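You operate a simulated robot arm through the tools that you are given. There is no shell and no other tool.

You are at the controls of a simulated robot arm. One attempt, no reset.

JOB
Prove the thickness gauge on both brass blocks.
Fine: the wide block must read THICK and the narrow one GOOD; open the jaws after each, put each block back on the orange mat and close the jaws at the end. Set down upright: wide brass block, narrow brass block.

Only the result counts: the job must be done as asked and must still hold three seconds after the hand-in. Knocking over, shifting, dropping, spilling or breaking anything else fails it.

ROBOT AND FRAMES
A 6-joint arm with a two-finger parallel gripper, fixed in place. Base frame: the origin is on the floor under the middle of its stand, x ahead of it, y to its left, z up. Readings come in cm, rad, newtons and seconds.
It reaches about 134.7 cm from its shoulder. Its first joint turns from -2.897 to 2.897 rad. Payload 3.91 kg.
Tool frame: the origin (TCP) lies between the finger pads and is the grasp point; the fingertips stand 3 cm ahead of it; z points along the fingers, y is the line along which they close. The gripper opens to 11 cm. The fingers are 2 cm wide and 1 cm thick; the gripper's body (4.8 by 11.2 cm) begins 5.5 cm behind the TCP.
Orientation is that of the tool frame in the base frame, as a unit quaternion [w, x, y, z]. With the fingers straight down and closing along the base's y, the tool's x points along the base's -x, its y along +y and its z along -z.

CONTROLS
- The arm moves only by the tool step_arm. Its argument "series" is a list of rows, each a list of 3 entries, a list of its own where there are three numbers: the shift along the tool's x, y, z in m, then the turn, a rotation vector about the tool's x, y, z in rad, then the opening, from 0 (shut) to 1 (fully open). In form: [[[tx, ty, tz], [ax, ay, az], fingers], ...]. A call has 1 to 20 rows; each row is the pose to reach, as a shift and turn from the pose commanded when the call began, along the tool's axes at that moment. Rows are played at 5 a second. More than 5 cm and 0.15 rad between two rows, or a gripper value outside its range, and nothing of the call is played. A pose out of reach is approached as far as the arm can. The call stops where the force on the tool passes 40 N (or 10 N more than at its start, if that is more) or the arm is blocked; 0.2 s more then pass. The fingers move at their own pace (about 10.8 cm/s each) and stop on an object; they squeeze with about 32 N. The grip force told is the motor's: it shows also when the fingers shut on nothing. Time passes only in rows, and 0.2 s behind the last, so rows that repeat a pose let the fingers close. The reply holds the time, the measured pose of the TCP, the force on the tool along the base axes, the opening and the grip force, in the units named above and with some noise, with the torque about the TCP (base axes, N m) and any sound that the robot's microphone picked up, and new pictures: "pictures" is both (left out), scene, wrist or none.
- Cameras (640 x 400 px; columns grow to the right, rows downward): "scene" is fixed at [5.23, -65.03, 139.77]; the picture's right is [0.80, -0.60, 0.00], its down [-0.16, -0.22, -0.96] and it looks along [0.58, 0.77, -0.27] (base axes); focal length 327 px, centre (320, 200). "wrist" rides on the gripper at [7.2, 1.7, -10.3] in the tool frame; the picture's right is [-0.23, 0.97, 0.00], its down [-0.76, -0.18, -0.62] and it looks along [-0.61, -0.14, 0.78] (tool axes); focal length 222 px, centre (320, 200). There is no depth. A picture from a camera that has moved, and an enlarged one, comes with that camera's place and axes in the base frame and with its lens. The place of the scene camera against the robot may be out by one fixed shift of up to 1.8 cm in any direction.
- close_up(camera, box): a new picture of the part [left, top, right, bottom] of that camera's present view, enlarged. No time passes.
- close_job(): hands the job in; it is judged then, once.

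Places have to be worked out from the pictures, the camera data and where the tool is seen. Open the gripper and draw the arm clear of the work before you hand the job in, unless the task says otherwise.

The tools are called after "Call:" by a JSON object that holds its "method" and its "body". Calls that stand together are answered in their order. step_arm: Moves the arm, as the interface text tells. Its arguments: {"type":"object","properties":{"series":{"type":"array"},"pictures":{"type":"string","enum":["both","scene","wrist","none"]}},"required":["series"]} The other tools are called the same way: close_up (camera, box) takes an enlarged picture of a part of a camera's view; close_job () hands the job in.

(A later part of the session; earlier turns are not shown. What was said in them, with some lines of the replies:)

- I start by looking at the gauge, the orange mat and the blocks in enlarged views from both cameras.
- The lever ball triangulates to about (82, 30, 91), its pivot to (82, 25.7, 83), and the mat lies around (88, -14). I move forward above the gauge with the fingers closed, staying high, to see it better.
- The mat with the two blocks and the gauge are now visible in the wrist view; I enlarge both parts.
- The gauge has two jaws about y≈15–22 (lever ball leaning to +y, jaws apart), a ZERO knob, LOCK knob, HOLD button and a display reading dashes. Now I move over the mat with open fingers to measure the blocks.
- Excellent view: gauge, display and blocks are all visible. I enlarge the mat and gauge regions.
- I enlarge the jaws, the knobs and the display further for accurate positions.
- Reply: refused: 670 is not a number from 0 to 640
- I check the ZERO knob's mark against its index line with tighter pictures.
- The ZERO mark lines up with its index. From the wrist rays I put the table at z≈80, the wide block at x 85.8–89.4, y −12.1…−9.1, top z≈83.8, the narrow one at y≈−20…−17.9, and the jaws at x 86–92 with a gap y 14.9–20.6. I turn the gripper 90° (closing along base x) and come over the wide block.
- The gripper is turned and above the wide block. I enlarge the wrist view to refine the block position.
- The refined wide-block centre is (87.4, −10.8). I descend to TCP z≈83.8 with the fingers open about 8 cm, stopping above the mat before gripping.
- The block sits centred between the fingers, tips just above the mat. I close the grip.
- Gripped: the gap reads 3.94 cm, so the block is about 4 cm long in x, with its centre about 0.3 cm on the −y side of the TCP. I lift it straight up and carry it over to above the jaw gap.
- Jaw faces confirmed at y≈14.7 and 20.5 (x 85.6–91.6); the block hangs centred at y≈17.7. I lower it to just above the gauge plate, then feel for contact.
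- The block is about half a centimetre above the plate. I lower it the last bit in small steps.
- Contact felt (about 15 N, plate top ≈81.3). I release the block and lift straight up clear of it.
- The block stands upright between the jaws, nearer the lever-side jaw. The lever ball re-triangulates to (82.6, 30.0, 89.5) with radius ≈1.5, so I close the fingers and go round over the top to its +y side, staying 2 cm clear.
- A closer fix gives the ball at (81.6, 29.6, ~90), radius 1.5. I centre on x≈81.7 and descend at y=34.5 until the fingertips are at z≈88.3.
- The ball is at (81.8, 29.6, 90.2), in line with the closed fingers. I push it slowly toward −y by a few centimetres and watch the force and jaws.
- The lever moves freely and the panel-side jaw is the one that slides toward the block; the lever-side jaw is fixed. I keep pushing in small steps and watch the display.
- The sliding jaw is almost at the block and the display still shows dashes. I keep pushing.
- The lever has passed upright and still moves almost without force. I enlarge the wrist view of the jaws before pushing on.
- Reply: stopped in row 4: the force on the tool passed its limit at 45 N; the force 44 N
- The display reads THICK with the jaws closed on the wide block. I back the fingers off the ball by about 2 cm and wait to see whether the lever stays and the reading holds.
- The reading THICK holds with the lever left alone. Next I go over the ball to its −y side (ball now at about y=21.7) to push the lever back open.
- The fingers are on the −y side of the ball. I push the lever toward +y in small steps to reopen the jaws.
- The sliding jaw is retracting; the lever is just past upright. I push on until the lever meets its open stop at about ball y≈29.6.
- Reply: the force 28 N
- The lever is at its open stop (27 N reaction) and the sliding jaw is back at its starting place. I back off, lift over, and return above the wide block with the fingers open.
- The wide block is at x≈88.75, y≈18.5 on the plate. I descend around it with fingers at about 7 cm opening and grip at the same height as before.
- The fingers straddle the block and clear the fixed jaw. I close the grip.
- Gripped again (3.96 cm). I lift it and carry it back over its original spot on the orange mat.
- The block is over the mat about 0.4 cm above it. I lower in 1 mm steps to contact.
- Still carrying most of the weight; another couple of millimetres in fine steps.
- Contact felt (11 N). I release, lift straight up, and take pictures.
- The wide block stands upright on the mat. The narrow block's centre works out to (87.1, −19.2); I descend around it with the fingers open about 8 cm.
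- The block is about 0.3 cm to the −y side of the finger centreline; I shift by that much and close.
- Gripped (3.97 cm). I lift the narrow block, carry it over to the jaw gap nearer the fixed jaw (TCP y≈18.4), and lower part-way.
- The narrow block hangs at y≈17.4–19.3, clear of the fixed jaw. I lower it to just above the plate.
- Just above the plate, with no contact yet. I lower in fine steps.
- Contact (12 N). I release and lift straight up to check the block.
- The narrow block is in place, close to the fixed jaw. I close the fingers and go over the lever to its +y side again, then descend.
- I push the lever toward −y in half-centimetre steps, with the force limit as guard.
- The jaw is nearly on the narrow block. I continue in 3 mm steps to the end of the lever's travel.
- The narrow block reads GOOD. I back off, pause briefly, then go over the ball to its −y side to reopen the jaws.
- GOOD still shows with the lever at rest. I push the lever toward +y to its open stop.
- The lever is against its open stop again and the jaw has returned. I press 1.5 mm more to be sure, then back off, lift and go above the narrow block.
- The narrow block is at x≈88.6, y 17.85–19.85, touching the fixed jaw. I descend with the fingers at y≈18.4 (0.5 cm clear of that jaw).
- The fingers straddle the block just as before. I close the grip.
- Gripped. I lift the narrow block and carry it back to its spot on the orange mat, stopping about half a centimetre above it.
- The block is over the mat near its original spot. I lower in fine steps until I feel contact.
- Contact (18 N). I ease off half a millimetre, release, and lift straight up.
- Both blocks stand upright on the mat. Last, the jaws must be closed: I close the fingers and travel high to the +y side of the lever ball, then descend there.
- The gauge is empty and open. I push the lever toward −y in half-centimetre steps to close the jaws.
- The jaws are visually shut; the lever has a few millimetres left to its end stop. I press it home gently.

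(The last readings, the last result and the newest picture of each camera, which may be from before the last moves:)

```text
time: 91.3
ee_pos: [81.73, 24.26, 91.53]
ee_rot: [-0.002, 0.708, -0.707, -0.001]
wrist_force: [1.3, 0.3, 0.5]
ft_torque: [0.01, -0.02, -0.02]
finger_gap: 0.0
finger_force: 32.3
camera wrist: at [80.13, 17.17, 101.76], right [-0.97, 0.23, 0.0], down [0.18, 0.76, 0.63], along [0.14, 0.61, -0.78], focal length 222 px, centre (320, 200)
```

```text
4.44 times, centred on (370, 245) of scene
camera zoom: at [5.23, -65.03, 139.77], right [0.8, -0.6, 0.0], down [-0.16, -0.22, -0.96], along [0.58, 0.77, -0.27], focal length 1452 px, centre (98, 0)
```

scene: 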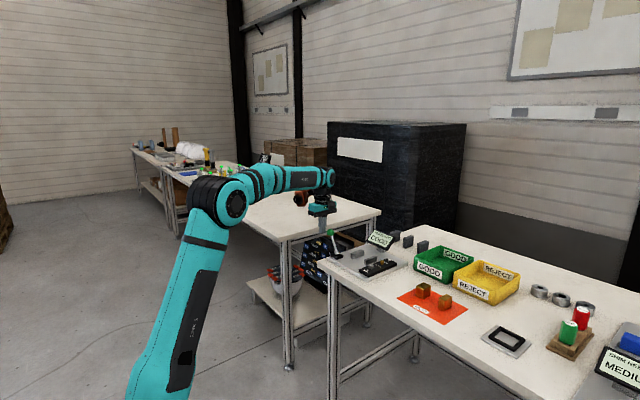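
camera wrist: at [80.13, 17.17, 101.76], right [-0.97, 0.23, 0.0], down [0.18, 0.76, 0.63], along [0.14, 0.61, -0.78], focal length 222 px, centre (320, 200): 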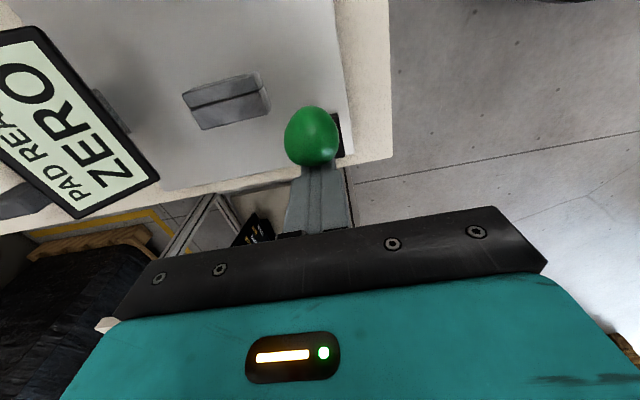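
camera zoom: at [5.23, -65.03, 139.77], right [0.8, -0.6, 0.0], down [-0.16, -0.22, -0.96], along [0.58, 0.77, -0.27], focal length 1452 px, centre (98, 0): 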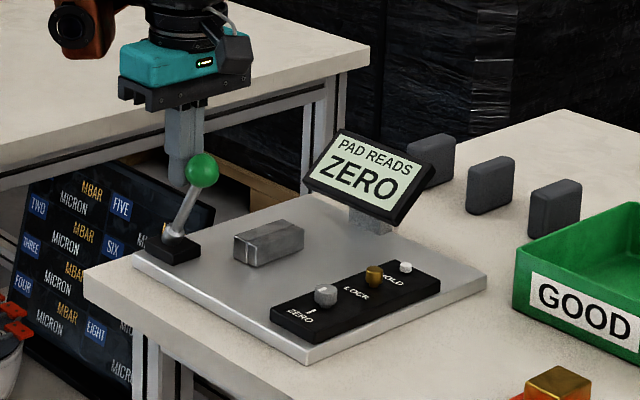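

The closed gauge reads ZERO. I press 2 mm more to be sure the lever is at its stop, then back away, lift, open the gripper and draw clear.

Call:
{"method": "step_arm", "body": {"series": [[[0.002, 0, 0], [0, 0, 0], 0], [[0.002, 0, 0], [0, 0, 0], 0], [[-0.015, 0, 0], [0, 0, 0], 0], [[-0.03, 0, 0], [0, 0, 0], 0], [[-0.03, 0, -0.04], [0, 0, 0], 0], [[-0.03, 0, -0.08], [0, 0, 0], 0], [[-0.03, 0.02, -0.12], [0, 0, 0], 0], [[-0.03, 0.05, -0.15], [0, 0, 0], 0], [[-0.03, 0.09, -0.17], [0, 0, 0], 0.5], [[-0.03, 0.13, -0.18], [0, 0, 0], 1], [[-0.03, 0.16, -0.18], [0, 0, 0], 1], [[-0.03, 0.16, -0.18], [0, 0, 0], 1]]}}

Call:
{"method": "close_up", "body": {"camera": "scene", "box": [310, 200, 430, 290]}}

Call:
{"method": "close_up", "body": {"camera": "scene", "box": [340, 220, 490, 330]}}

```text
time: 93.9
ee_pos: [65.72, 27.22, 109.67]
ee_rot: [-0.002, 0.708, -0.707, 0.0]
wrist_force: [0.2, -1.0, -0.4]
ft_torque: [-0.02, 0.04, -0.02]
finger_gap: 11.03
finger_force: 0.0
camera wrist: at [64.05, 20.02, 119.88], right [-0.97, 0.23, 0.0], down [0.18, 0.76, 0.63], along [0.14, 0.61, -0.78], focal length 222 px, centre (320, 200)
```

scene: 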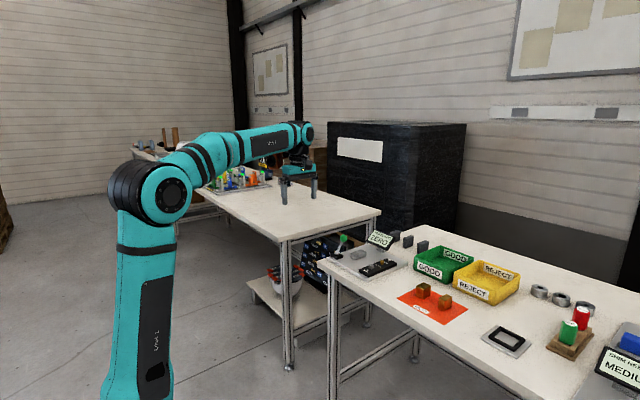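
wrist: 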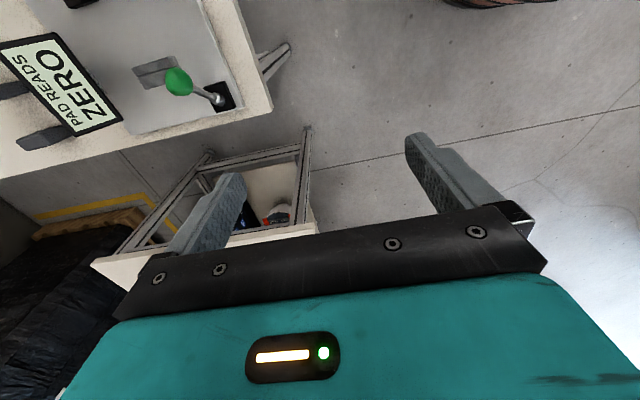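

```text
4.44 times, centred on (370, 245) of scene
camera zoom: at [5.23, -65.03, 139.77], right [0.8, -0.6, 0.0], down [-0.16, -0.22, -0.96], along [0.58, 0.77, -0.27], focal length 1452 px, centre (98, 0)
```

zoom: 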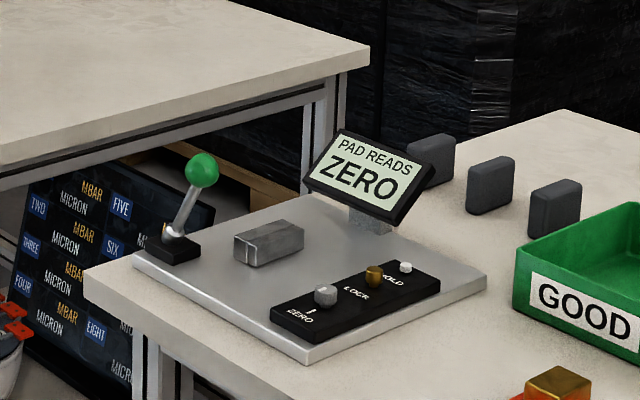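

```text
3.64 times, centred on (415, 275) of scene
camera zoom: at [5.23, -65.03, 139.77], right [0.8, -0.6, 0.0], down [-0.16, -0.22, -0.96], along [0.58, 0.77, -0.27], focal length 1188 px, centre (-26, -73)
```

zoom: 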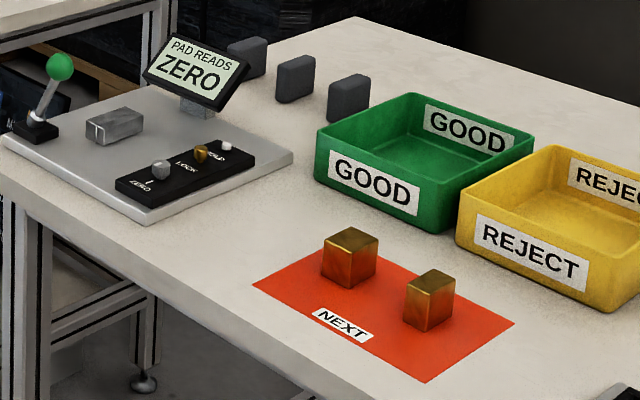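

The jaws are closed (ZERO on the display) and both blocks stand upright on the orange mat. The wide block read THICK and the narrow one GOOD, and the gripper is open and clear, so I hand the job in.

Call:
{"method": "close_job", "body": {}}

```text
The job is handed in.
```

The thickness gauge proved correct on both brass blocks, and the job is handed in. I don't have the judge's result.

- **Wide block:** the gauge read THICK. I then opened the jaws and set the block back upright on the orange mat.
- **Narrow block:** the gauge read GOOD. I opened the jaws again and set it back upright on the mat.
- **Gauge at the end:** the jaws are closed and empty, and the display reads ZERO. I did not touch the ZERO, LOCK or HOLD controls.
- **Arm:** the gripper is open and drawn clear of the bench.

In the last pictures, the gauge, bins and nearby parts look undisturbed.
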